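You operate a simulated robot arm through the tools that you are given. There is no shell and no other tool.

Carry out the task below with a simulated robot arm. There is one attempt and no reset: what you move stays moved.

Task
Put the red mug on the tray, slide the tray back, wipe off the tea ring.
Fine: the tray ends at the wall side of the side table; use the pink cloth and put it back. Set down upright: what you pick out. What is to be rubbed or washed off counts as gone when no trace of it is left.

It is judged by the outcome, as a careful person would: the job done as asked, and still so three seconds after it is handed in. It fails if anything else is knocked over, pushed out of place, dropped, spilled or broken. Flat cloth is picked up by pressing the open fingertips on it (5 to 10 N) and closing them slowly along it; thin cloth reads only 2 to 8 mm in the jaws.

Robot
A 6-joint arm with a two-finger gripper, fixed in place. Base frame: the origin is at the foot of the arm, x ahead of it, y to its left, z up; the work surface is at about z = 0.58. Lengths are in m, angles in degrees, forces in N, time in s.
Its first joint turns from -166.0 to 166.0 degrees. Payload 3.43 kg.
The TCP is the grasp point between the finger pads, 0.02 m short of the fingertips. In the tool frame z runs along the fingers and y along their closing line. Largest opening 0.19 m; the body of the gripper starts 0.248 m behind the TCP.
Orientation is that of the tool frame in the base frame, as [roll, pitch, yaw] about the fixed x, y, z axes, in that order (R = Rz(yaw) Ry(pitch) Rx(roll)). With the fingers straight down and closing along the base's y, the tool's x points along the base's -x, its y along +y and its z along -z.

Tools
- The arm moves only by the tool move_arm. Its argument "plan" is a list of rows, each a list of 7 numbers: the shift along the base's x, y, z in m, then the turn, a rotation vector about the base's x, y, z in degrees, then the closure, from 0 (fully open) to 1 (shut). In form: [[tx, ty, tz, ax, ay, az, gripper], ...]. A call has 1 to 20 rows; each row is the pose to reach, as a shift and turn from the pose commanded when the call began. Each row takes 0.2 s and may step no farther than 0.05 m and 8.6 degrees from the row before; otherwise, or with a gripper value out of range, the whole call is refused. A pose out of reach is approached as far as the arm can. The call stops where the force on the tool passes 60 N (or 10 N more than at its start, if that is more) or the arm is blocked; 0.2 s more then pass. Each finger travels about 0.153 m/s and halts on what it meets, pressing with about 43 N; the grip force reading is that of the motor and also rises with nothing between the fingers. The clock runs only during rows and for 0.2 s after the last one: add rows that repeat a pose to give the fingers time. The reply holds the time, the measured pose of the TCP, the force on the tool along the base axes, the opening and the grip force, in the units named above and with some noise, with the torque about the TCP (base axes, N m) and any sound that the robot's microphone picked up.
- Cameras (640 x 400 px; columns grow to the right, rows downward): "scene" is fixed at [0.0495, 0.4992, 1.3165]; the picture's right is [-0.64, -0.77, 0.00], its down [-0.54, 0.45, -0.71] and it looks along [0.54, -0.46, -0.71] (base axes); focal length 372 px, centre (320, 200). "wrist" rides on the gripper at [0.071, -0.008, -0.288] in the tool frame; the picture's right is [0.12, 0.99, 0.00], its down [-0.96, 0.11, -0.25] and it looks along [-0.25, 0.03, 0.97] (tool axes); focal length 261 px, centre (320, 200). There is no depth. A picture from a camera that has moved, and an enlarged one, comes with that camera's place and axes in the base frame and with its lens.
- camera(camera): a new picture of that camera. No time passes.
- slide_trunk(by): slides the trunk up (or, below 0, down) by that many m; the arm rides with it, the base frame stays. It gives what a move gives, with no picture.
- inspect(camera, box): a new picture of the part [left, top, right, bottom] of that camera's present view, enlarged. No time passes.
- sign_off(): hands the job in; it is judged then, once.

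Nothing tells you positions but the pictures and the camera data. Unless the task says otherwise, let go and move clear before handing in.

The tools are called after "Request:" as name(argument=value, ...) on one line, values as JSON. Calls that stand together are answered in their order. move_arm: Moves the arm, as the interface text tells. Its arguments: {"type":"object","properties":{"plan":{"type":"array"}},"required":["plan"]} The other tools are called the same way: slide_trunk (by) slides the trunk up or down; camera (camera) takes a picture; inspect (camera, box) takes an enlarged picture of a part of a camera's view; sign_off () hands the job in.

At the start:

```text
t: 0.0
eef_pos: [0.7044, -0.1907, 0.8353]
orientation: [180.0, -0.1, -179.8]
contact_force: [0.7, -0.8, 0.4]
ft_torque: [-0.03, -0.02, -0.01]
grip_width: 0.1901
gripper_force: 0.1
trunk travel left (down, up): [-0.125, 0.315]
```

scene: 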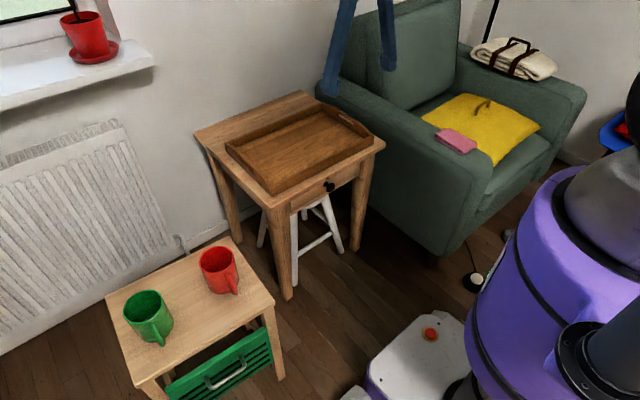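
wrist: 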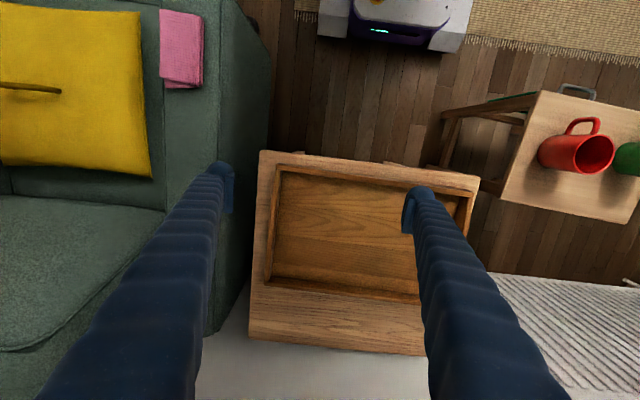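

I see a side table with a brown tray, a small bench on the left with a red and a green mug, and an armchair with a pink cloth on its arm. I'll look closer before moving.

Request:
inspect(camera="scene", box=[180, 80, 400, 220])

Request:
inspect(camera="scene", box=[90, 220, 300, 400])

Request:
inspect(camera="scene", box=[380, 60, 580, 200])

Request:
inspect(camera="wrist", box=[230, 130, 500, 370])

Request:
inspect(camera="wrist", box=[430, 60, 640, 260])

Request:
inspect(camera="wrist", box=[120, 0, 280, 110])

```text
2.86 times, centred on (290, 150) of scene
camera zoom: at [0.0495, 0.4992, 1.3165], right [-0.64, -0.77, 0.0], down [-0.54, 0.45, -0.71], along [0.54, -0.46, -0.71], focal length 1063 px, centre (406, 343)
```

zoom: 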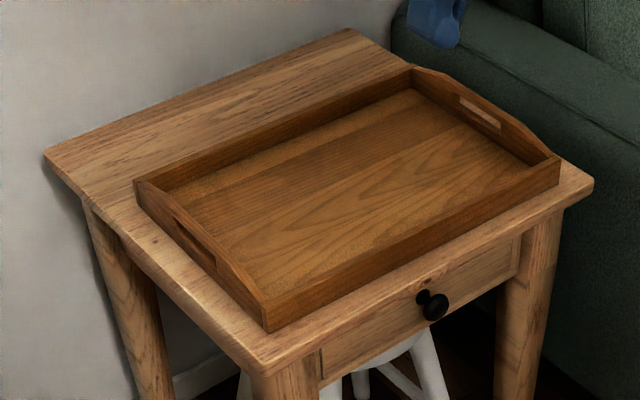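

```text
2.22 times, centred on (195, 310) of scene
camera zoom: at [0.0495, 0.4992, 1.3165], right [-0.64, -0.77, 0.0], down [-0.54, 0.45, -0.71], along [0.54, -0.46, -0.71], focal length 826 px, centre (598, -44)
```

zoom: 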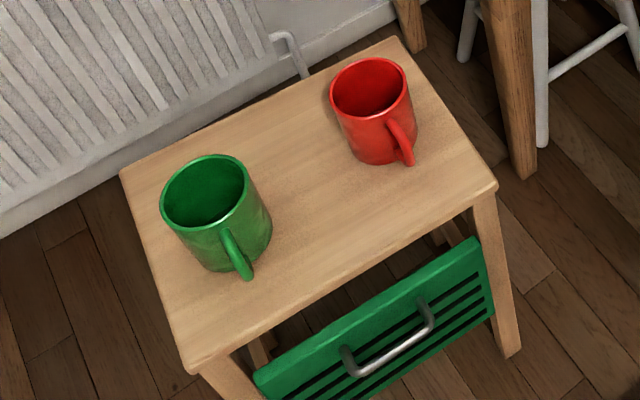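

```text
2.86 times, centred on (480, 130) of scene
camera zoom: at [0.0495, 0.4992, 1.3165], right [-0.64, -0.77, 0.0], down [-0.54, 0.45, -0.71], along [0.54, -0.46, -0.71], focal length 1063 px, centre (-137, 400)
```

zoom: 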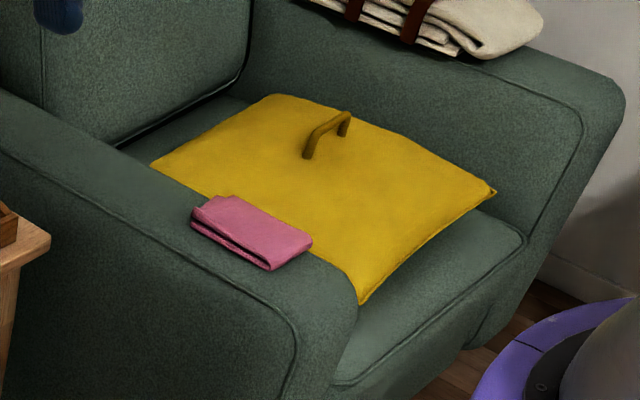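

```text
1.67 times, centred on (365, 250) of wrist
camera zoom: at [0.6359, -0.2001, 1.1249], right [-0.12, 0.99, 0.0], down [0.96, 0.12, 0.25], along [0.24, 0.03, -0.97], focal length 434 px, centre (245, 117)
```

zoom: 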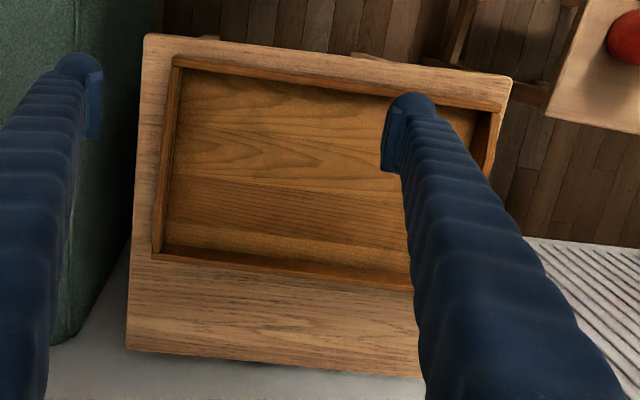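

```text
2.00 times, centred on (535, 160) of wrist
camera zoom: at [0.6359, -0.2001, 1.1249], right [-0.12, 0.99, 0.0], down [0.96, 0.12, 0.25], along [0.24, 0.03, -0.97], focal length 521 px, centre (-110, 280)
```

zoom: 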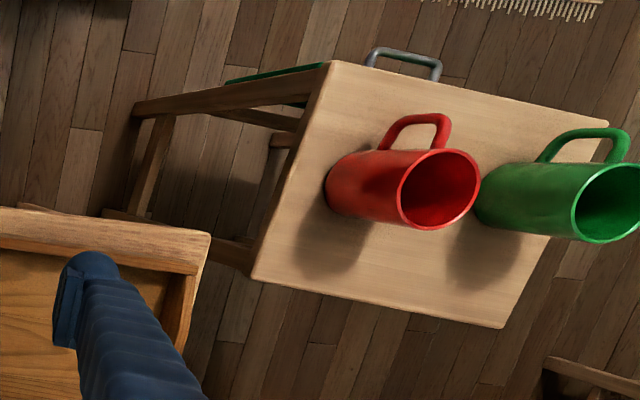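

```text
3.64 times, centred on (200, 55) of wrist
camera zoom: at [0.6359, -0.2001, 1.1249], right [-0.12, 0.99, 0.0], down [0.96, 0.12, 0.25], along [0.24, 0.03, -0.97], focal length 948 px, centre (756, 727)
```

zoom: 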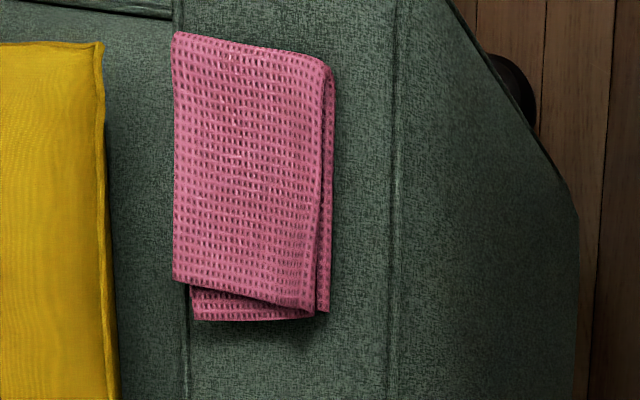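

The table top spans about x 0.67–1.13, y -0.31–0.15 and the tray sits at its front edge. The red mug is near (0.60, 0.35) on the lower bench (top at about z 0.49), and the cloth is on the chair arm near (0.52, -0.46). No tea ring is visible yet, so it is probably under the tray. I'll move above the red mug first, at a safe height.

Request:
move_arm(plan=[[-0.009, 0.045, 0, 0, 0, 0, 0.0], [-0.018, 0.09, 0, 0, 0, 0, 0.0], [-0.027, 0.135, 0, 0, 0, 0, 0.0], [-0.036, 0.18, 0, 0, 0, 0, 0.0], [-0.045, 0.225, 0, 0, 0, 0, 0.1], [-0.054, 0.27, 0, 0, 0, 0, 0.1], [-0.063, 0.315, 0, 0, 0, 0, 0.2], [-0.072, 0.36, 0, 0, 0, 0, 0.2], [-0.081, 0.405, 0, 0, 0, 0, 0.3], [-0.09, 0.45, 0, 0, 0, 0, 0.3], [-0.099, 0.495, 0, 0, 0, 0, 0.3], [-0.107, 0.54, 0, 0, 0, 0, 0.3], [-0.107, 0.54, 0, 0, 0, 0, 0.3]])

```text
t: 2.8
eef_pos: [0.5964, 0.3518, 0.8374]
orientation: [180.0, 0.0, 179.9]
contact_force: [0.8, 0.5, -0.6]
ft_torque: [-0.11, -0.05, 0.0]
grip_width: 0.1329
gripper_force: 0.1
trunk travel left (down, up): [-0.125, 0.315]
```

Request:
camera(camera="wrist")

Request:
camera(camera="scene")

```text
taken
camera wrist: at [0.5285, 0.3418, 1.1249], right [-0.12, 0.99, 0.0], down [0.96, 0.12, 0.25], along [0.24, 0.03, -0.97], focal length 261 px, centre (320, 200)
```

wrist: 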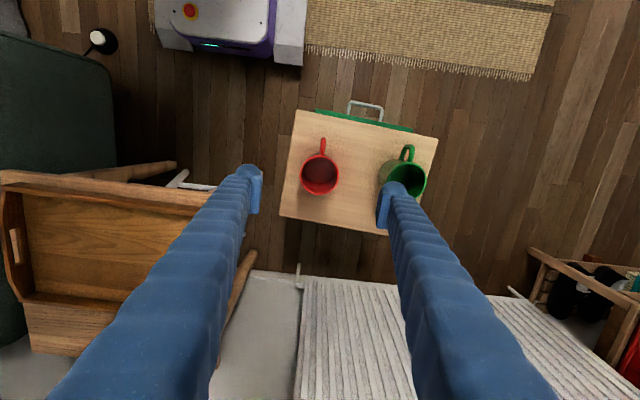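

```text
taken
```

scene: 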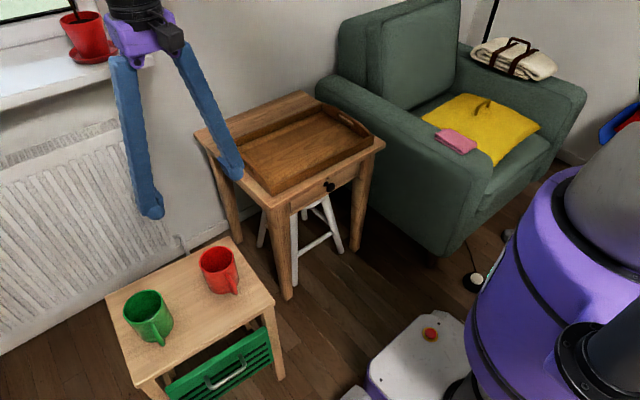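

Request:
inspect(camera="wrist", box=[270, 100, 450, 240])

Request:
inspect(camera="scene", box=[170, 220, 270, 310])

```text
2.86 times, centred on (360, 170) of wrist
camera zoom: at [0.5285, 0.3418, 1.1249], right [-0.12, 0.99, 0.0], down [0.96, 0.12, 0.25], along [0.24, 0.03, -0.97], focal length 745 px, centre (206, 286)
```

zoom: 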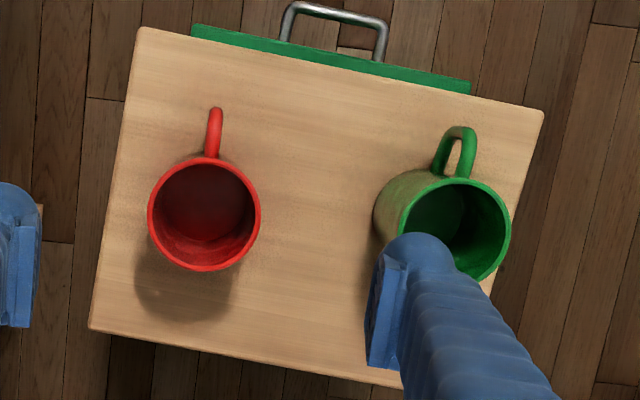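

```text
4.44 times, centred on (220, 265) of scene
camera zoom: at [0.0495, 0.4992, 1.3165], right [-0.64, -0.77, 0.0], down [-0.54, 0.45, -0.71], along [0.54, -0.46, -0.71], focal length 1653 px, centre (764, -89)
```

zoom: 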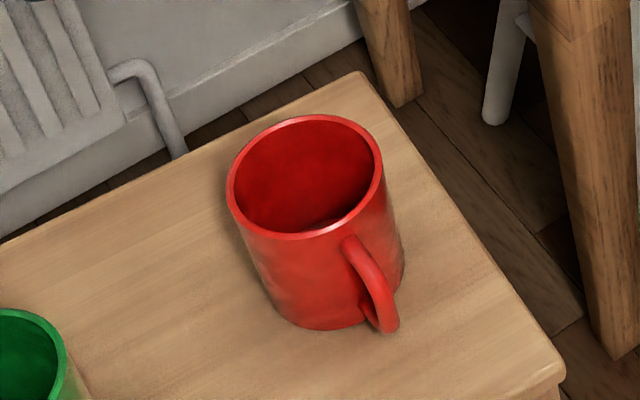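

The red mug's rim is centred at about (0.6085, 0.349, 0.586) with a diameter of about 82 mm, and its handle points toward -x. I'll descend with the fingers on its ±y sides and stop before gripping.

Request:
move_arm(plan=[[0.012, -0.003, -0.045, 0, 0, 0, 0.3], [0.012, -0.003, -0.09, 0, 0, 0, 0.3], [0.012, -0.003, -0.135, 0, 0, 0, 0.3], [0.012, -0.003, -0.18, 0, 0, 0, 0.3], [0.012, -0.003, -0.22, 0, 0, 0, 0.3], [0.012, -0.003, -0.25, 0, 0, 0, 0.3], [0.012, -0.003, -0.275, 0, 0, 0, 0.3], [0.012, -0.003, -0.292, 0, 0, 0, 0.3], [0.012, -0.003, -0.292, 0, 0, 0, 0.3]])

Request:
camera(camera="scene")

Request:
camera(camera="wrist")

```text
t: 4.8
eef_pos: [0.6086, 0.3459, 0.5439]
orientation: [-180.0, 0.0, -179.9]
contact_force: [0.4, -0.1, -0.8]
ft_torque: [0.0, 0.01, 0.04]
grip_width: 0.133
gripper_force: 0.2
trunk travel left (down, up): [-0.125, 0.315]
```

```text
taken
```

scene: 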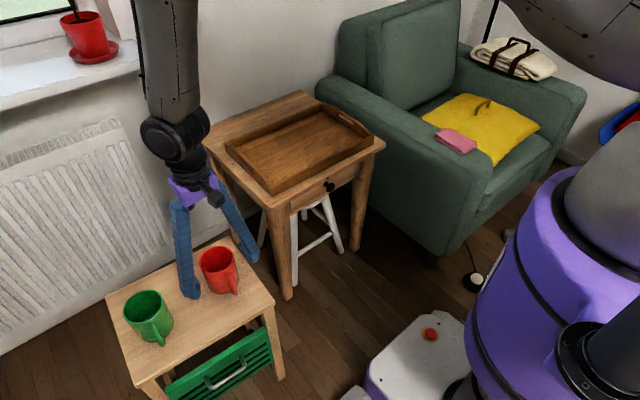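

```text
taken
camera wrist: at [0.5404, 0.3369, 0.8334], right [-0.12, 0.99, 0.0], down [0.96, 0.12, 0.25], along [0.24, 0.03, -0.97], focal length 261 px, centre (320, 200)
```

wrist: 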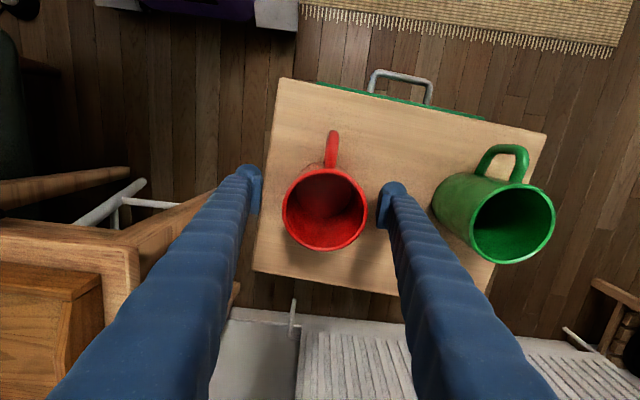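

The fingers straddle the mug, with the mug about 3 mm toward +y from the centre. I'll correct that and close slowly.

Request:
move_arm(plan=[[0.001, 0.003, 0, 0, 0, 0, 0.35], [0.001, 0.003, 0, 0, 0, 0, 0.42], [0.001, 0.003, 0, 0, 0, 0, 0.48], [0.001, 0.003, 0, 0, 0, 0, 0.52], [0.001, 0.003, 0, 0, 0, 0, 0.55], [0.001, 0.003, 0, 0, 0, 0, 0.58], [0.001, 0.003, 0, 0, 0, 0, 0.62], [0.001, 0.003, 0, 0, 0, 0, 0.68], [0.001, 0.003, 0, 0, 0, 0, 0.75], [0.001, 0.003, 0, 0, 0, 0, 0.75]])

```text
t: 7.0
eef_pos: [0.6089, 0.3492, 0.5458]
orientation: [-180.0, 0.0, 180.0]
contact_force: [1.7, 1.6, 2.2]
ft_torque: [-0.04, 0.01, 0.01]
grip_width: 0.0838
gripper_force: 43.5
trunk travel left (down, up): [-0.125, 0.315]
```

The mug is gripped at 84 mm with about 43 N. Next I'll lift it straight up.

Request:
move_arm(plan=[[0, 0, 0.01, 0, 0, 0, 0.75], [0, 0, 0.03, 0, 0, 0, 0.75], [0, 0, 0.06, 0, 0, 0, 0.75], [0, 0, 0.1, 0, 0, 0, 0.75], [0, 0, 0.14, 0, 0, 0, 0.75], [0, 0, 0.18, 0, 0, 0, 0.75], [0, 0, 0.22, 0, 0, 0, 0.75], [0, 0, 0.245, 0, 0, 0, 0.75], [0, 0, 0.255, 0, 0, 0, 0.75], [0, 0, 0.255, 0, 0, 0, 0.75]])

Request:
camera(camera="scene")

Request:
camera(camera="wrist")

```text
t: 9.2
eef_pos: [0.6103, 0.3488, 0.8008]
orientation: [180.0, 0.0, -179.9]
contact_force: [0.2, -0.4, -3.1]
ft_torque: [-0.02, -0.02, 0.05]
grip_width: 0.0836
gripper_force: 43.3
trunk travel left (down, up): [-0.125, 0.315]
```

```text
taken
```

scene: 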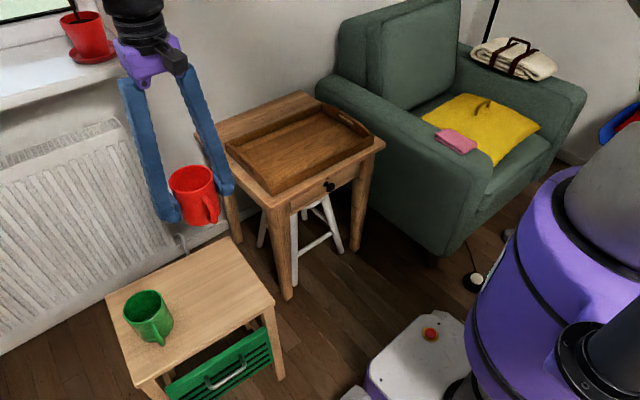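

```text
taken
camera wrist: at [0.5416, 0.3397, 1.0888], right [-0.12, 0.99, 0.0], down [0.96, 0.12, 0.25], along [0.24, 0.03, -0.97], focal length 261 px, centre (320, 200)
```

wrist: 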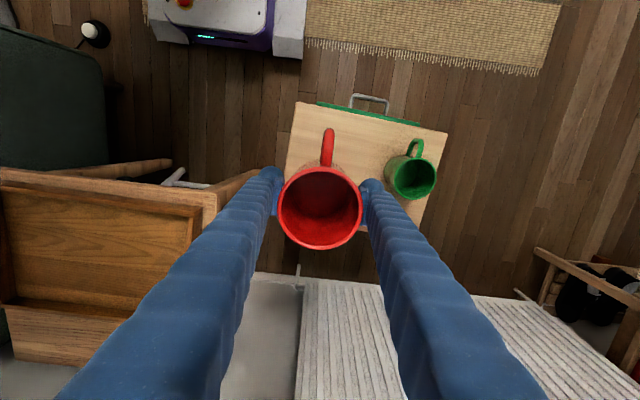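

The mug is up and upright, and the bench shows no ring. I'll carry the mug over the tray centre at about (0.83, -0.08).

Request:
move_arm(plan=[[0.009, -0.018, 0, 0, 0, 0, 0.75], [0.026, -0.051, 0, 0, 0, 0, 0.75], [0.045, -0.088, 0, 0, 0, 0, 0.75], [0.064, -0.125, 0, 0, 0, 0, 0.75], [0.083, -0.162, 0, 0, 0, 0, 0.75], [0.102, -0.199, 0, 0, 0, 0, 0.75], [0.121, -0.236, 0, 0, 0, 0, 0.75], [0.14, -0.273, 0, 0, 0, 0, 0.75], [0.159, -0.31, 0, 0, 0, 0, 0.75], [0.178, -0.347, 0, 0, 0, 0, 0.75], [0.197, -0.384, 0, 0, 0, 0, 0.75], [0.212, -0.413, 0, 0, 0, 0, 0.75], [0.22, -0.429, 0, 0, 0, 0, 0.75], [0.22, -0.429, 0, 0, 0, 0, 0.75]])

Request:
camera(camera="scene")

Request:
camera(camera="wrist")

```text
t: 12.2
eef_pos: [0.8306, -0.0809, 0.799]
orientation: [-180.0, -0.2, -179.9]
contact_force: [0.2, -0.7, -2.3]
ft_torque: [0.06, 0.01, 0.02]
grip_width: 0.0836
gripper_force: 43.3
trunk travel left (down, up): [-0.125, 0.315]
```

```text
taken
```

scene: 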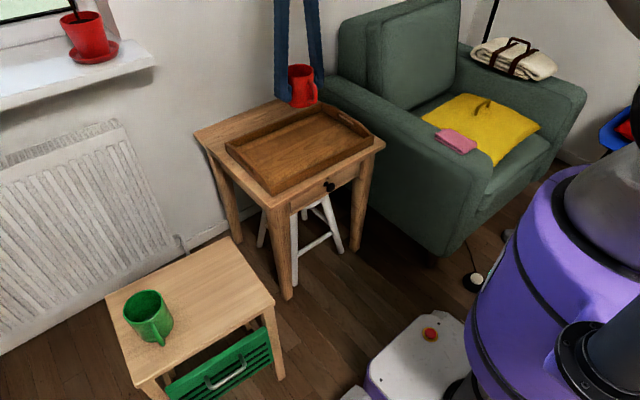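

```text
taken
camera wrist: at [0.7616, -0.0891, 1.0877], right [-0.12, 0.99, 0.0], down [0.96, 0.12, 0.25], along [0.24, 0.03, -0.97], focal length 261 px, centre (320, 200)
```

wrist: 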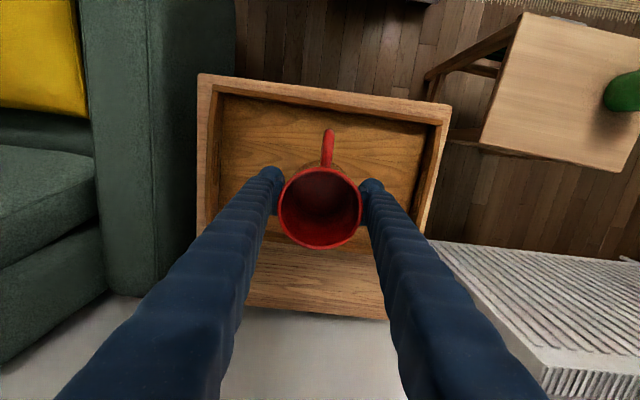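

The mug is above the tray centre. I'll lower most of the way, then take small steps.

Request:
move_arm(plan=[[0, 0, -0.03, 0, 0, 0, 0.75], [0, 0, -0.065, 0, 0, 0, 0.75], [0, 0, -0.095, 0, 0, 0, 0.75], [0, 0, -0.115, 0, 0, 0, 0.75], [0, 0, -0.13, 0, 0, 0, 0.75], [0, 0, -0.136, 0, 0, 0, 0.75], [0, 0, -0.136, 0, 0, 0, 0.75]])

Request:
inspect(camera="scene", box=[200, 60, 400, 200])

```text
t: 13.8
eef_pos: [0.8307, -0.0793, 0.6628]
orientation: [-180.0, -0.1, 180.0]
contact_force: [-0.4, 0.2, -2.6]
ft_torque: [0.01, -0.02, 0.0]
grip_width: 0.0836
gripper_force: 43.0
trunk travel left (down, up): [-0.125, 0.315]
```

```text
2.86 times, centred on (300, 130) of scene
camera zoom: at [0.0495, 0.4992, 1.3165], right [-0.64, -0.77, 0.0], down [-0.54, 0.45, -0.71], along [0.54, -0.46, -0.71], focal length 1063 px, centre (377, 400)
```

zoom: 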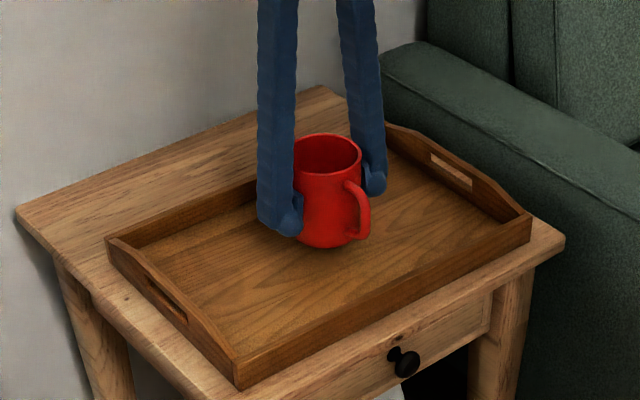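

Request:
move_arm(plan=[[0, 0, -0.004, 0, 0, 0, 0.75], [0, 0, -0.006, 0, 0, 0, 0.75], [0, 0, -0.008, 0, 0, 0, 0.75], [0, 0, -0.008, 0, 0, 0, 0.75]])

```text
t: 14.8
eef_pos: [0.8304, -0.0801, 0.6547]
orientation: [-180.0, -0.2, 180.0]
contact_force: [-0.4, -0.3, -3.9]
ft_torque: [-0.01, -0.02, -0.02]
grip_width: 0.0835
gripper_force: 43.0
trunk travel left (down, up): [-0.125, 0.315]
```

Request:
move_arm(plan=[[0, 0, -0.002, 0, 0, 0, 0.75], [0, 0, -0.003, 0, 0, 0, 0.75], [0, 0, -0.004, 0, 0, 0, 0.75], [0, 0, -0.004, 0, 0, 0, 0.75]])

```text
t: 15.8
eef_pos: [0.8299, -0.0801, 0.652]
orientation: [-179.9, -0.1, -179.9]
contact_force: [-0.4, -0.3, -2.8]
ft_torque: [0.02, -0.03, 0.02]
grip_width: 0.0837
gripper_force: 43.0
trunk travel left (down, up): [-0.125, 0.315]
```

Request:
move_arm(plan=[[0, 0, -0.001, 0, 0, 0, 0.75], [0, 0, -0.002, 0, 0, 0, 0.75], [0, 0, -0.003, 0, 0, 0, 0.75], [0, 0, -0.003, 0, 0, 0, 0.75]])

Request:
inspect(camera="scene", box=[260, 90, 360, 160])

```text
t: 16.8
eef_pos: [0.829, -0.0807, 0.6474]
orientation: [179.9, -0.1, -179.9]
contact_force: [0.1, 0.4, -2.5]
ft_torque: [0.01, -0.03, 0.0]
grip_width: 0.0836
gripper_force: 43.3
trunk travel left (down, up): [-0.125, 0.315]
```

```text
5.71 times, centred on (310, 125) of scene
camera zoom: at [0.0495, 0.4992, 1.3165], right [-0.64, -0.77, 0.0], down [-0.54, 0.45, -0.71], along [0.54, -0.46, -0.71], focal length 2125 px, centre (377, 629)
```

zoom: 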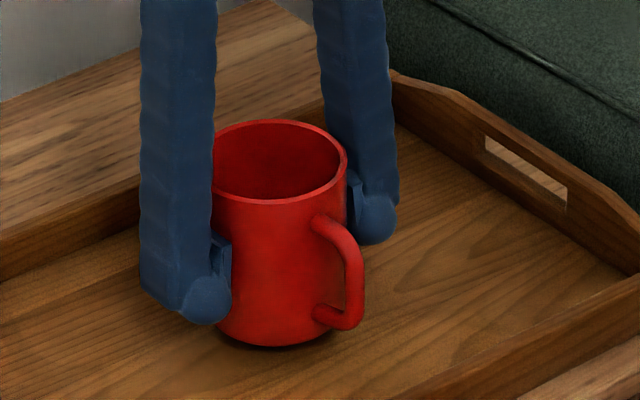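

The mug is just above the tray floor. I'll keep lowering in fine steps.

Request:
move_arm(plan=[[0, 0, -0.001, 0, 0, 0, 0.75], [0, 0, -0.002, 0, 0, 0, 0.75], [0, 0, -0.002, 0, 0, 0, 0.75]])

```text
t: 17.6
eef_pos: [0.8295, -0.0802, 0.6468]
orientation: [-179.9, -0.1, -179.9]
contact_force: [-0.7, 0.7, -2.5]
ft_torque: [0.0, 0.0, 0.0]
grip_width: 0.0831
gripper_force: 43.0
trunk travel left (down, up): [-0.125, 0.315]
```

Request:
move_arm(plan=[[0, 0, -0.001, 0, 0, 0, 0.75], [0, 0, -0.002, 0, 0, 0, 0.75], [0, 0, -0.002, 0, 0, 0, 0.75]])

```text
t: 18.4
eef_pos: [0.8287, -0.0808, 0.6447]
orientation: [179.9, -0.1, -180.0]
contact_force: [0.6, -0.4, -3.1]
ft_torque: [-0.01, -0.03, -0.01]
grip_width: 0.0835
gripper_force: 42.8
trunk travel left (down, up): [-0.125, 0.315]
```

Request:
move_arm(plan=[[0, 0, -0.001, 0, 0, 0, 0.75], [0, 0, -0.002, 0, 0, 0, 0.75], [0, 0, -0.002, 0, 0, 0, 0.75]])

Request:
inspect(camera="scene", box=[260, 90, 360, 160])

```text
t: 19.2
eef_pos: [0.8301, -0.0794, 0.6426]
orientation: [180.0, -0.1, -179.9]
contact_force: [0.7, -0.6, -3.0]
ft_torque: [0.02, -0.01, -0.01]
grip_width: 0.0836
gripper_force: 42.7
trunk travel left (down, up): [-0.125, 0.315]
```

```text
5.71 times, centred on (310, 125) of scene
camera zoom: at [0.0495, 0.4992, 1.3165], right [-0.64, -0.77, 0.0], down [-0.54, 0.45, -0.71], along [0.54, -0.46, -0.71], focal length 2125 px, centre (377, 629)
```

zoom: 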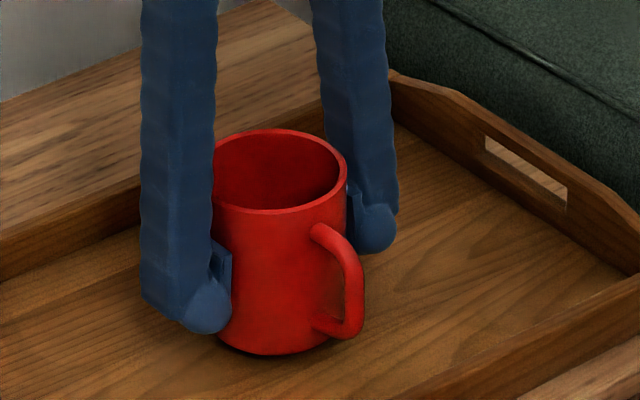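

Request:
move_arm(plan=[[0, 0, -0.001, 0, 0, 0, 0.75], [0, 0, -0.002, 0, 0, 0, 0.75], [0, 0, -0.003, 0, 0, 0, 0.75], [0, 0, -0.003, 0, 0, 0, 0.75]])

```text
t: 20.2
eef_pos: [0.8294, -0.08, 0.6396]
orientation: [180.0, -0.1, -179.8]
contact_force: [-0.4, 0.2, -2.4]
ft_torque: [-0.01, 0.01, -0.03]
grip_width: 0.0838
gripper_force: 42.6
trunk travel left (down, up): [-0.125, 0.315]
```

Request:
move_arm(plan=[[0, 0, -0.001, 0, 0, 0, 0.75], [0, 0, -0.002, 0, 0, 0, 0.75], [0, 0, -0.002, 0, 0, 0, 0.75]])

```text
t: 21.0
eef_pos: [0.8294, -0.0791, 0.6374]
orientation: [-179.9, -0.1, -179.9]
contact_force: [0.5, 0.2, -3.3]
ft_torque: [-0.02, -0.03, -0.01]
grip_width: 0.0836
gripper_force: 43.3
trunk travel left (down, up): [-0.125, 0.315]
```

Request:
move_arm(plan=[[0, 0, -0.001, 0, 0, 0, 0.75], [0, 0, -0.002, 0, 0, 0, 0.75], [0, 0, -0.002, 0, 0, 0, 0.75]])

Request:
inspect(camera="scene", box=[280, 110, 340, 155])

```text
t: 21.8
eef_pos: [0.8295, -0.0805, 0.6356]
orientation: [-180.0, -0.1, -179.9]
contact_force: [0.2, -0.6, -3.2]
ft_torque: [-0.02, -0.02, 0.03]
grip_width: 0.0835
gripper_force: 42.9
trunk travel left (down, up): [-0.125, 0.315]
```

```text
8.89 times, centred on (310, 132) of scene
camera zoom: at [0.0495, 0.4992, 1.3165], right [-0.64, -0.77, 0.0], down [-0.54, 0.45, -0.71], along [0.54, -0.46, -0.71], focal length 3306 px, centre (409, 800)
```

zoom: 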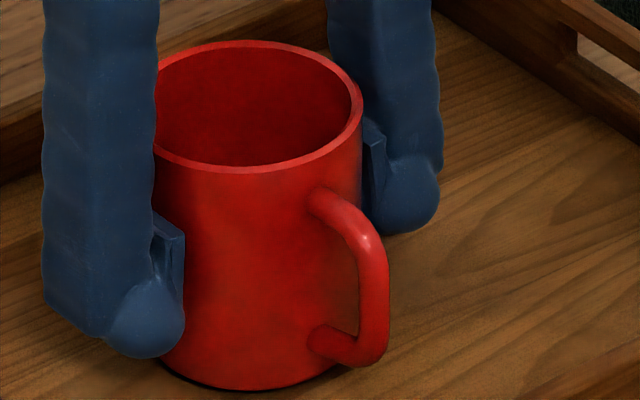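

Request:
move_arm(plan=[[0, 0, -0.001, 0, 0, 0, 0.75], [0, 0, -0.002, 0, 0, 0, 0.75], [0, 0, -0.002, 0, 0, 0, 0.75]])

```text
t: 22.6
eef_pos: [0.8308, -0.0787, 0.6341]
orientation: [179.9, 0.0, -179.9]
contact_force: [-1.0, -0.2, 4.4]
ft_torque: [0.0, 0.24, 0.0]
grip_width: 0.0837
gripper_force: 43.4
trunk travel left (down, up): [-0.125, 0.315]
```

Contact: the force changed by about 7 N, so the mug is resting on the tray floor. I'll release slowly.

Request:
move_arm(plan=[[0, 0, 0.001, 0, 0, 0, 0.7], [0, 0, 0.001, 0, 0, 0, 0.64], [0, 0, 0.001, 0, 0, 0, 0.58], [0, 0, 0.001, 0, 0, 0, 0.55], [0, 0, 0.001, 0, 0, 0, 0.52], [0, 0, 0.001, 0, 0, 0, 0.48], [0, 0, 0.001, 0, 0, 0, 0.43], [0, 0, 0.001, 0, 0, 0, 0.38], [0, 0, 0.001, 0, 0, 0, 0.32], [0, 0, 0.001, 0, 0, 0, 0.3]])

Request:
camera(camera="wrist")

Request:
inspect(camera="scene", box=[260, 80, 360, 160])

```text
t: 24.8
eef_pos: [0.8305, -0.0794, 0.6344]
orientation: [179.9, -0.1, -179.8]
contact_force: [0.0, -0.5, 0.3]
ft_torque: [-0.01, -0.02, 0.01]
grip_width: 0.1329
gripper_force: 0.1
trunk travel left (down, up): [-0.125, 0.315]
```

```text
taken
camera wrist: at [0.7617, -0.0892, 0.9234], right [-0.12, 0.99, 0.0], down [0.96, 0.12, 0.25], along [0.24, 0.03, -0.97], focal length 261 px, centre (320, 200)
```

wrist: 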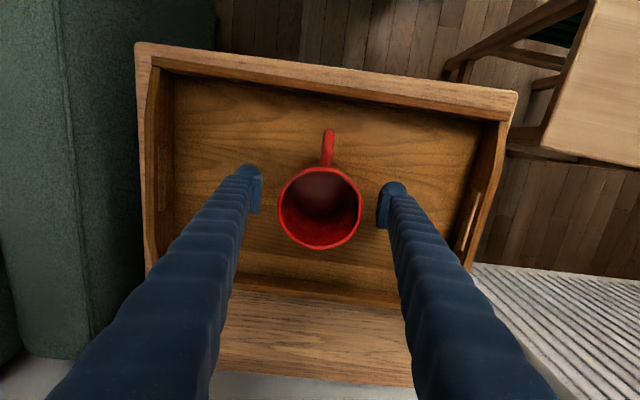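

```text
5.00 times, centred on (310, 120) of scene
camera zoom: at [0.0495, 0.4992, 1.3165], right [-0.64, -0.77, 0.0], down [-0.54, 0.45, -0.71], along [0.54, -0.46, -0.71], focal length 1860 px, centre (370, 600)
```

zoom: 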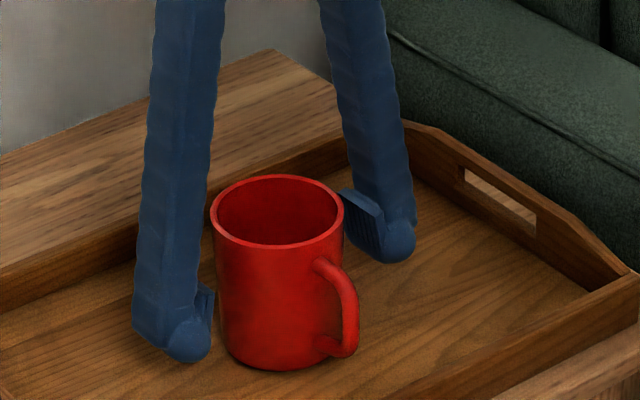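

The mug stands free on the tray. I'll rise straight up, then back off to look at the tray's front edge.

Request:
move_arm(plan=[[0, 0, 0.02, 0, 0, 0, 0.3], [0, 0, 0.06, 0, 0, 0, 0.3], [0, 0, 0.1, 0, 0, 0, 0.3], [0, 0, 0.14, 0, 0, 0, 0.2], [0, 0, 0.18, 0, 0, 0, 0.1], [0, 0, 0.21, 0, 0, 0, 0.0], [-0.04, 0, 0.21, 0, 0, 0, 0.0], [-0.085, 0, 0.21, 0, 0, 0, 0.0], [-0.13, 0, 0.21, 0, 0, 0, 0.0], [-0.17, 0, 0.21, 0, 0, 0, 0.0], [-0.19, 0, 0.21, 0, 0, 0, 0.0], [-0.19, 0, 0.21, 0, 0, 0, 0.0]])

Request:
camera(camera="wrist")

Request:
inspect(camera="scene", box=[180, 80, 400, 220])

```text
t: 27.4
eef_pos: [0.64, -0.0795, 0.844]
orientation: [180.0, 0.0, -179.9]
contact_force: [-0.7, 0.0, -0.9]
ft_torque: [-0.01, -0.02, 0.01]
grip_width: 0.1902
gripper_force: 0.1
trunk travel left (down, up): [-0.125, 0.315]
```

```text
taken
camera wrist: at [0.5706, -0.0888, 1.1333], right [-0.12, 0.99, 0.0], down [0.96, 0.12, 0.25], along [0.25, 0.03, -0.97], focal length 261 px, centre (320, 200)
```

wrist: 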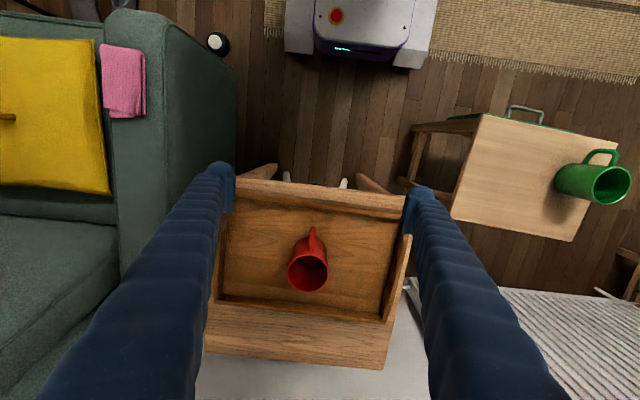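

```text
2.86 times, centred on (290, 150) of scene
camera zoom: at [0.0495, 0.4992, 1.3165], right [-0.64, -0.77, 0.0], down [-0.54, 0.45, -0.71], along [0.54, -0.46, -0.71], focal length 1063 px, centre (406, 343)
```

zoom: 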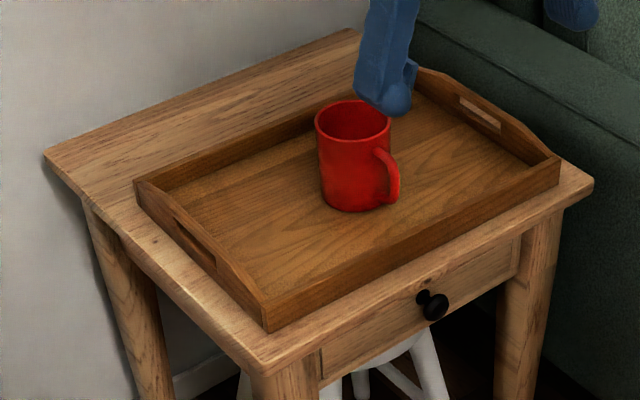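

Request:
inspect(camera="wrist", box=[200, 160, 420, 300])

Request:
inspect(camera="wrist", box=[190, 270, 410, 400])

```text
2.86 times, centred on (310, 230) of wrist
camera zoom: at [0.5706, -0.0888, 1.1333], right [-0.12, 0.99, 0.0], down [0.96, 0.12, 0.25], along [0.25, 0.03, -0.97], focal length 745 px, centre (349, 114)
```

zoom: 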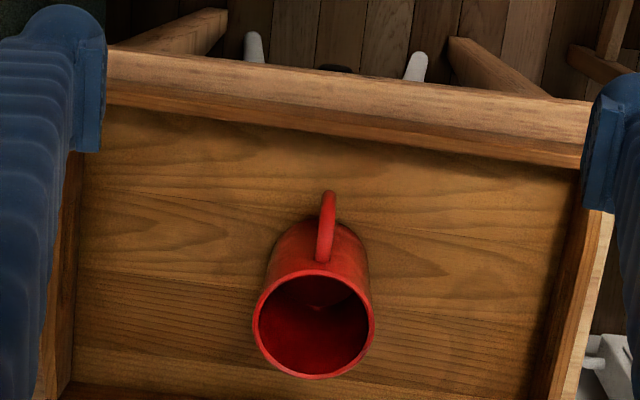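

```text
2.91 times, centred on (300, 335) of wrist
camera zoom: at [0.5706, -0.0888, 1.1333], right [-0.12, 0.99, 0.0], down [0.96, 0.12, 0.25], along [0.25, 0.03, -0.97], focal length 758 px, centre (378, -193)
```

zoom: 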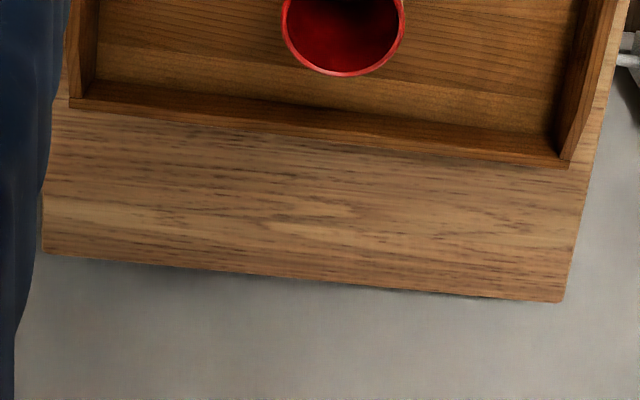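

Request:
inspect(camera="wrist", box=[230, 165, 320, 225])

Request:
inspect(camera="wrist", box=[320, 165, 410, 225])

Request:
inspect(camera="scene", box=[250, 160, 320, 220])

Request:
inspect(camera="scene", box=[330, 110, 400, 170])

```text
6.67 times, centred on (275, 195) of wrist
camera zoom: at [0.5706, -0.0888, 1.1333], right [-0.12, 0.99, 0.0], down [0.96, 0.12, 0.25], along [0.25, 0.03, -0.97], focal length 1738 px, centre (620, 233)
```

zoom: 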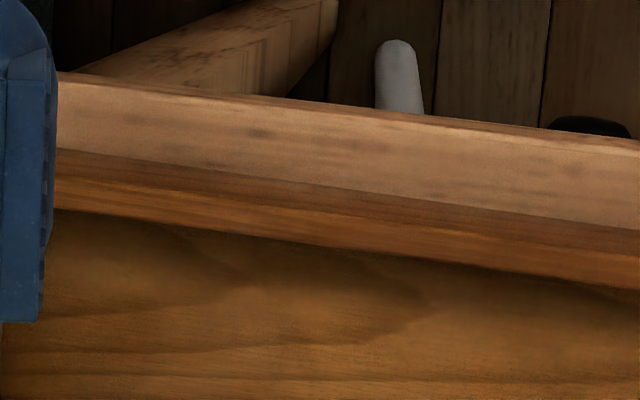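

```text
6.67 times, centred on (365, 195) of wrist
camera zoom: at [0.5706, -0.0888, 1.1333], right [-0.12, 0.99, 0.0], down [0.96, 0.12, 0.25], along [0.25, 0.03, -0.97], focal length 1738 px, centre (20, 233)
```

zoom: 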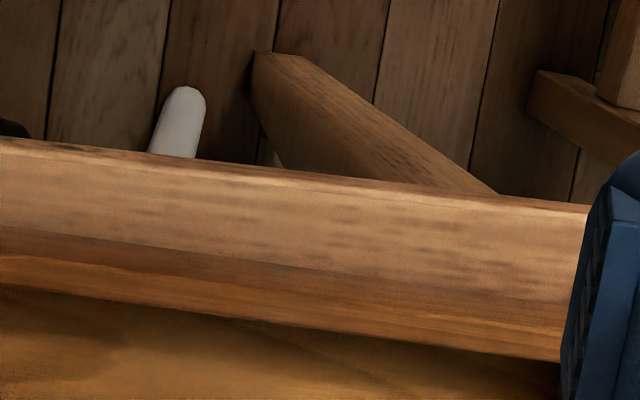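

```text
6.67 times, centred on (285, 190) of scene
camera zoom: at [0.0495, 0.4992, 1.3165], right [-0.64, -0.77, 0.0], down [-0.54, 0.45, -0.71], along [0.54, -0.46, -0.71], focal length 2480 px, centre (553, 267)
```

zoom: 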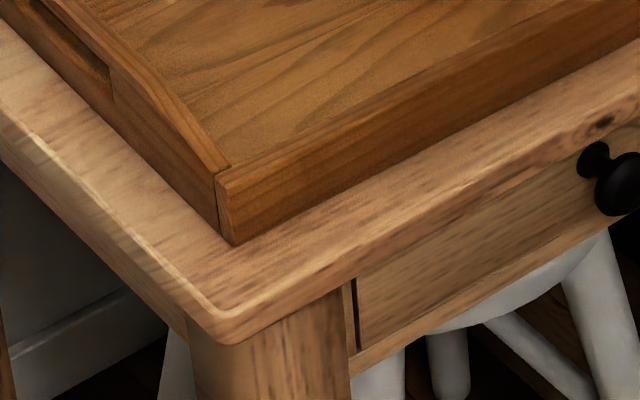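

```text
6.67 times, centred on (365, 140) of scene
camera zoom: at [0.0495, 0.4992, 1.3165], right [-0.64, -0.77, 0.0], down [-0.54, 0.45, -0.71], along [0.54, -0.46, -0.71], focal length 2480 px, centre (20, 600)
```

zoom: 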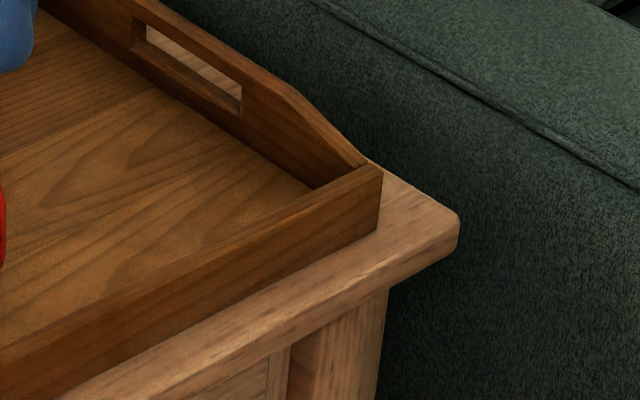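

Measured: the tray's front face is at x≈0.707 and its back at x≈0.97. The table's back edge is at x≈1.145, so the tray needs to slide about 0.165 m. I'll lower the open fingers in front of the tray's front wall, clear of the table top.

Request:
move_arm(plan=[[0, 0, -0.045, 0, 0, 0, 0.0], [0, 0, -0.09, 0, 0, 0, 0.0], [0, 0, -0.135, 0, 0, 0, 0.0], [0, 0, -0.175, 0, 0, 0, 0.0], [0, 0, -0.205, 0, 0, 0, 0.0], [0, 0, -0.225, 0, 0, 0, 0.0], [0, 0, -0.231, 0, 0, 0, 0.0], [0, 0, -0.231, 0, 0, 0, 0.0]])

Request:
camera(camera="wrist")

Request:
inspect(camera="scene", box=[220, 80, 420, 220])

```text
t: 29.2
eef_pos: [0.6394, -0.0804, 0.6138]
orientation: [180.0, -0.1, -179.9]
contact_force: [-0.2, 0.1, 0.5]
ft_torque: [-0.01, 0.01, -0.01]
grip_width: 0.1899
gripper_force: 0.1
trunk travel left (down, up): [-0.125, 0.315]
```

```text
taken
camera wrist: at [0.5712, -0.0895, 0.9025], right [-0.12, 0.99, 0.0], down [0.96, 0.12, 0.25], along [0.24, 0.03, -0.97], focal length 261 px, centre (320, 200)
```

wrist: 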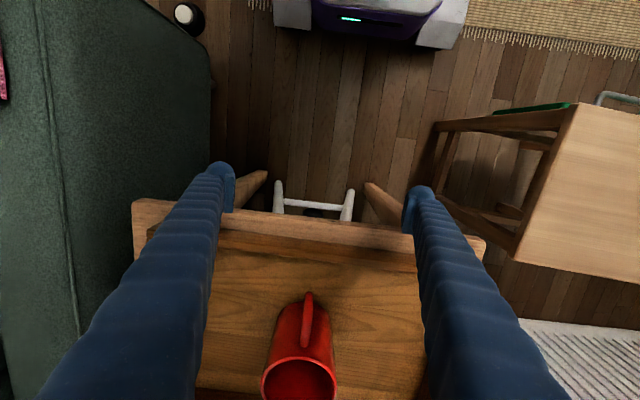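

```text
2.86 times, centred on (320, 150) of scene
camera zoom: at [0.0495, 0.4992, 1.3165], right [-0.64, -0.77, 0.0], down [-0.54, 0.45, -0.71], along [0.54, -0.46, -0.71], focal length 1063 px, centre (320, 343)
```

zoom: 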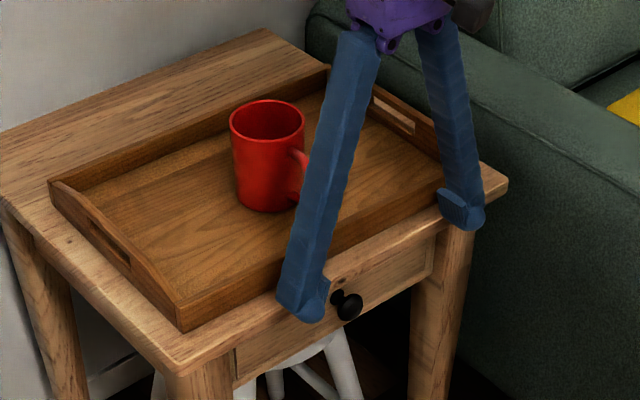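

The fingers are in front of the tray and above the table edge. I'll advance slowly until contact, then a first part of the push.

Request:
move_arm(plan=[[0.015, 0, 0, 0, 0, 0, 0.0], [0.03, 0, 0, 0, 0, 0, 0.0], [0.038, 0, 0, 0, 0, 0, 0.0], [0.043, 0, 0, 0, 0, 0, 0.0], [0.047, 0, 0, 0, 0, 0, 0.0], [0.052, 0, 0, 0, 0, 0, 0.0], [0.057, 0, 0, 0, 0, 0, 0.0], [0.062, 0, 0, 0, 0, 0, 0.0]])

Request:
camera(camera="wrist")

Request:
inspect(camera="scene", box=[220, 80, 420, 220])

```text
t: 31.0
eef_pos: [0.702, -0.0806, 0.6154]
orientation: [-180.0, 0.0, -180.0]
contact_force: [-2.6, -0.2, 1.1]
ft_torque: [0.02, -0.01, 0.07]
grip_width: 0.1897
gripper_force: 0.1
trunk travel left (down, up): [-0.125, 0.315]
```

```text
taken
camera wrist: at [0.6339, -0.0893, 0.9026], right [-0.12, 0.99, 0.0], down [0.96, 0.12, 0.25], along [0.25, 0.03, -0.97], focal length 261 px, centre (320, 200)
```

wrist: 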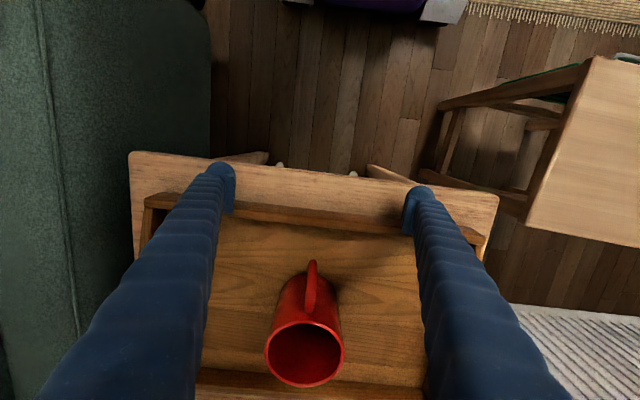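

```text
2.86 times, centred on (320, 150) of scene
camera zoom: at [0.0495, 0.4992, 1.3165], right [-0.64, -0.77, 0.0], down [-0.54, 0.45, -0.71], along [0.54, -0.46, -0.71], focal length 1063 px, centre (320, 343)
```

zoom: 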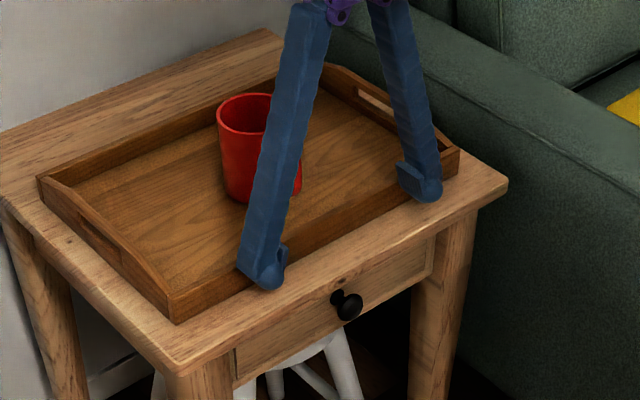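

The tray slides easily at about 3 N, with the mug steady. I'll continue slowly.

Request:
move_arm(plan=[[0.005, 0, 0, 0, 0, 0, 0.0], [0.011, 0, 0, 0, 0, 0, 0.0], [0.018, 0, 0, 0, 0, 0, 0.0], [0.026, 0, 0, 0, 0, 0, 0.0], [0.034, 0, 0, 0, 0, 0, 0.0], [0.042, 0, 0, 0, 0, 0, 0.0], [0.05, 0, 0, 0, 0, 0, 0.0], [0.058, 0, 0, 0, 0, 0, 0.0], [0.066, 0, 0, 0, 0, 0, 0.0], [0.074, 0, 0, 0, 0, 0, 0.0], [0.082, 0, 0, 0, 0, 0, 0.0], [0.09, 0, 0, 0, 0, 0, 0.0], [0.097, 0, 0, 0, 0, 0, 0.0], [0.102, 0, 0, 0, 0, 0, 0.0], [0.105, 0, 0, 0, 0, 0, 0.0]])

Request:
camera(camera="wrist")

Request:
inspect(camera="scene", box=[180, 70, 400, 220])

```text
t: 34.2
eef_pos: [0.8061, -0.0794, 0.6127]
orientation: [179.9, 0.1, -180.0]
contact_force: [-6.0, -1.6, 3.5]
ft_torque: [-0.05, -0.13, -0.03]
grip_width: 0.1899
gripper_force: 0.0
trunk travel left (down, up): [-0.125, 0.315]
```

```text
taken
camera wrist: at [0.7386, -0.0891, 0.9027], right [-0.12, 0.99, 0.0], down [0.96, 0.12, 0.25], along [0.24, 0.03, -0.97], focal length 261 px, centre (320, 200)
```

wrist: 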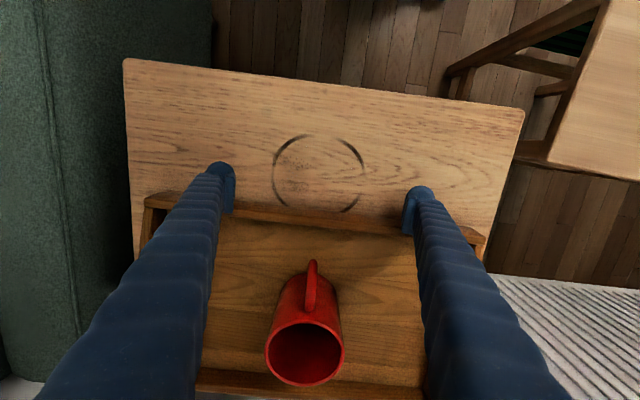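

```text
2.67 times, centred on (290, 145) of scene
camera zoom: at [0.0495, 0.4992, 1.3165], right [-0.64, -0.77, 0.0], down [-0.54, 0.45, -0.71], along [0.54, -0.46, -0.71], focal length 992 px, centre (400, 347)
```

zoom: 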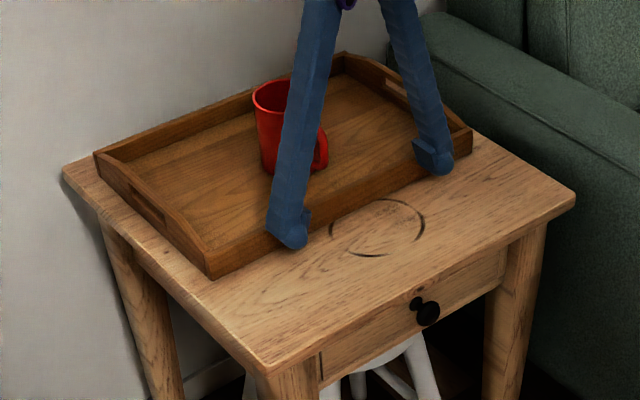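

The tea ring shows up on the table in front of the tray. About 5 cm is left behind the tray, so I'll push a further 3.5 cm and check.

Request:
move_arm(plan=[[0.004, 0, 0, 0, 0, 0, 0.0], [0.009, 0, 0, 0, 0, 0, 0.0], [0.015, 0, 0, 0, 0, 0, 0.0], [0.021, 0, 0, 0, 0, 0, 0.0], [0.027, 0, 0, 0, 0, 0, 0.0], [0.032, 0, 0, 0, 0, 0, 0.0], [0.035, 0, 0, 0, 0, 0, 0.0], [0.035, 0, 0, 0, 0, 0, 0.0]])

Request:
camera(camera="wrist")

Request:
inspect(camera="scene", box=[170, 80, 290, 180])

Request:
inspect(camera="scene", box=[250, 70, 350, 140])

```text
t: 36.0
eef_pos: [0.8413, -0.0797, 0.6152]
orientation: [180.0, 0.0, -179.9]
contact_force: [-5.7, 0.0, 4.7]
ft_torque: [0.02, -0.12, 0.04]
grip_width: 0.1903
gripper_force: 0.0
trunk travel left (down, up): [-0.125, 0.315]
```

```text
taken
camera wrist: at [0.7733, -0.089, 0.9027], right [-0.12, 0.99, 0.0], down [0.96, 0.12, 0.25], along [0.24, 0.03, -0.97], focal length 261 px, centre (320, 200)
```

wrist: 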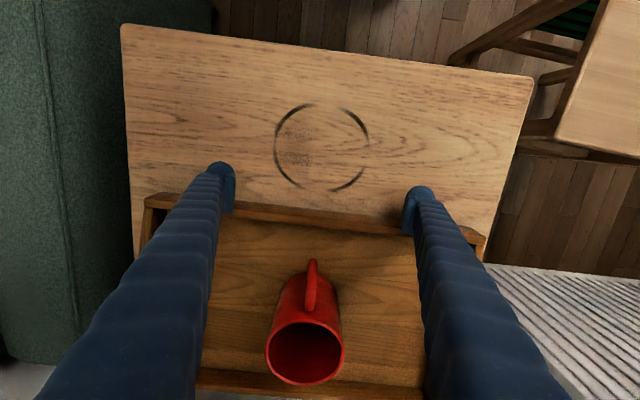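

```text
4.00 times, centred on (230, 130) of scene
camera zoom: at [0.0495, 0.4992, 1.3165], right [-0.64, -0.77, 0.0], down [-0.54, 0.45, -0.71], along [0.54, -0.46, -0.71], focal length 1488 px, centre (680, 480)
```

zoom: 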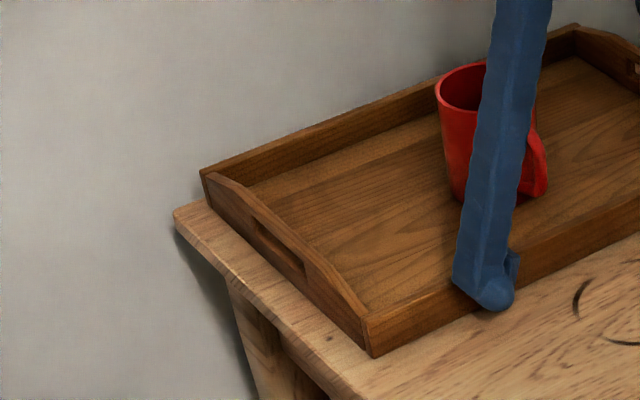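

```text
5.71 times, centred on (300, 105) of scene
camera zoom: at [0.0495, 0.4992, 1.3165], right [-0.64, -0.77, 0.0], down [-0.54, 0.45, -0.71], along [0.54, -0.46, -0.71], focal length 2125 px, centre (434, 743)
```

zoom: 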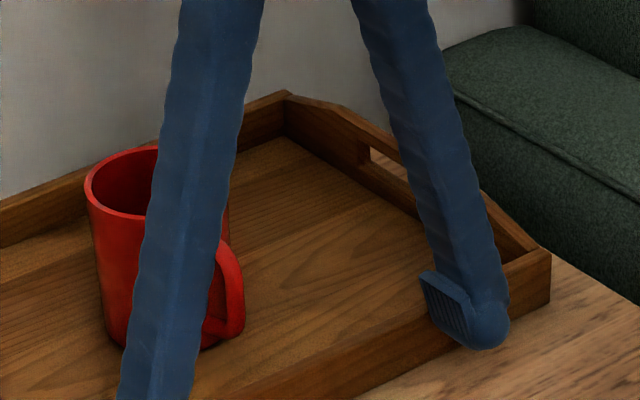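

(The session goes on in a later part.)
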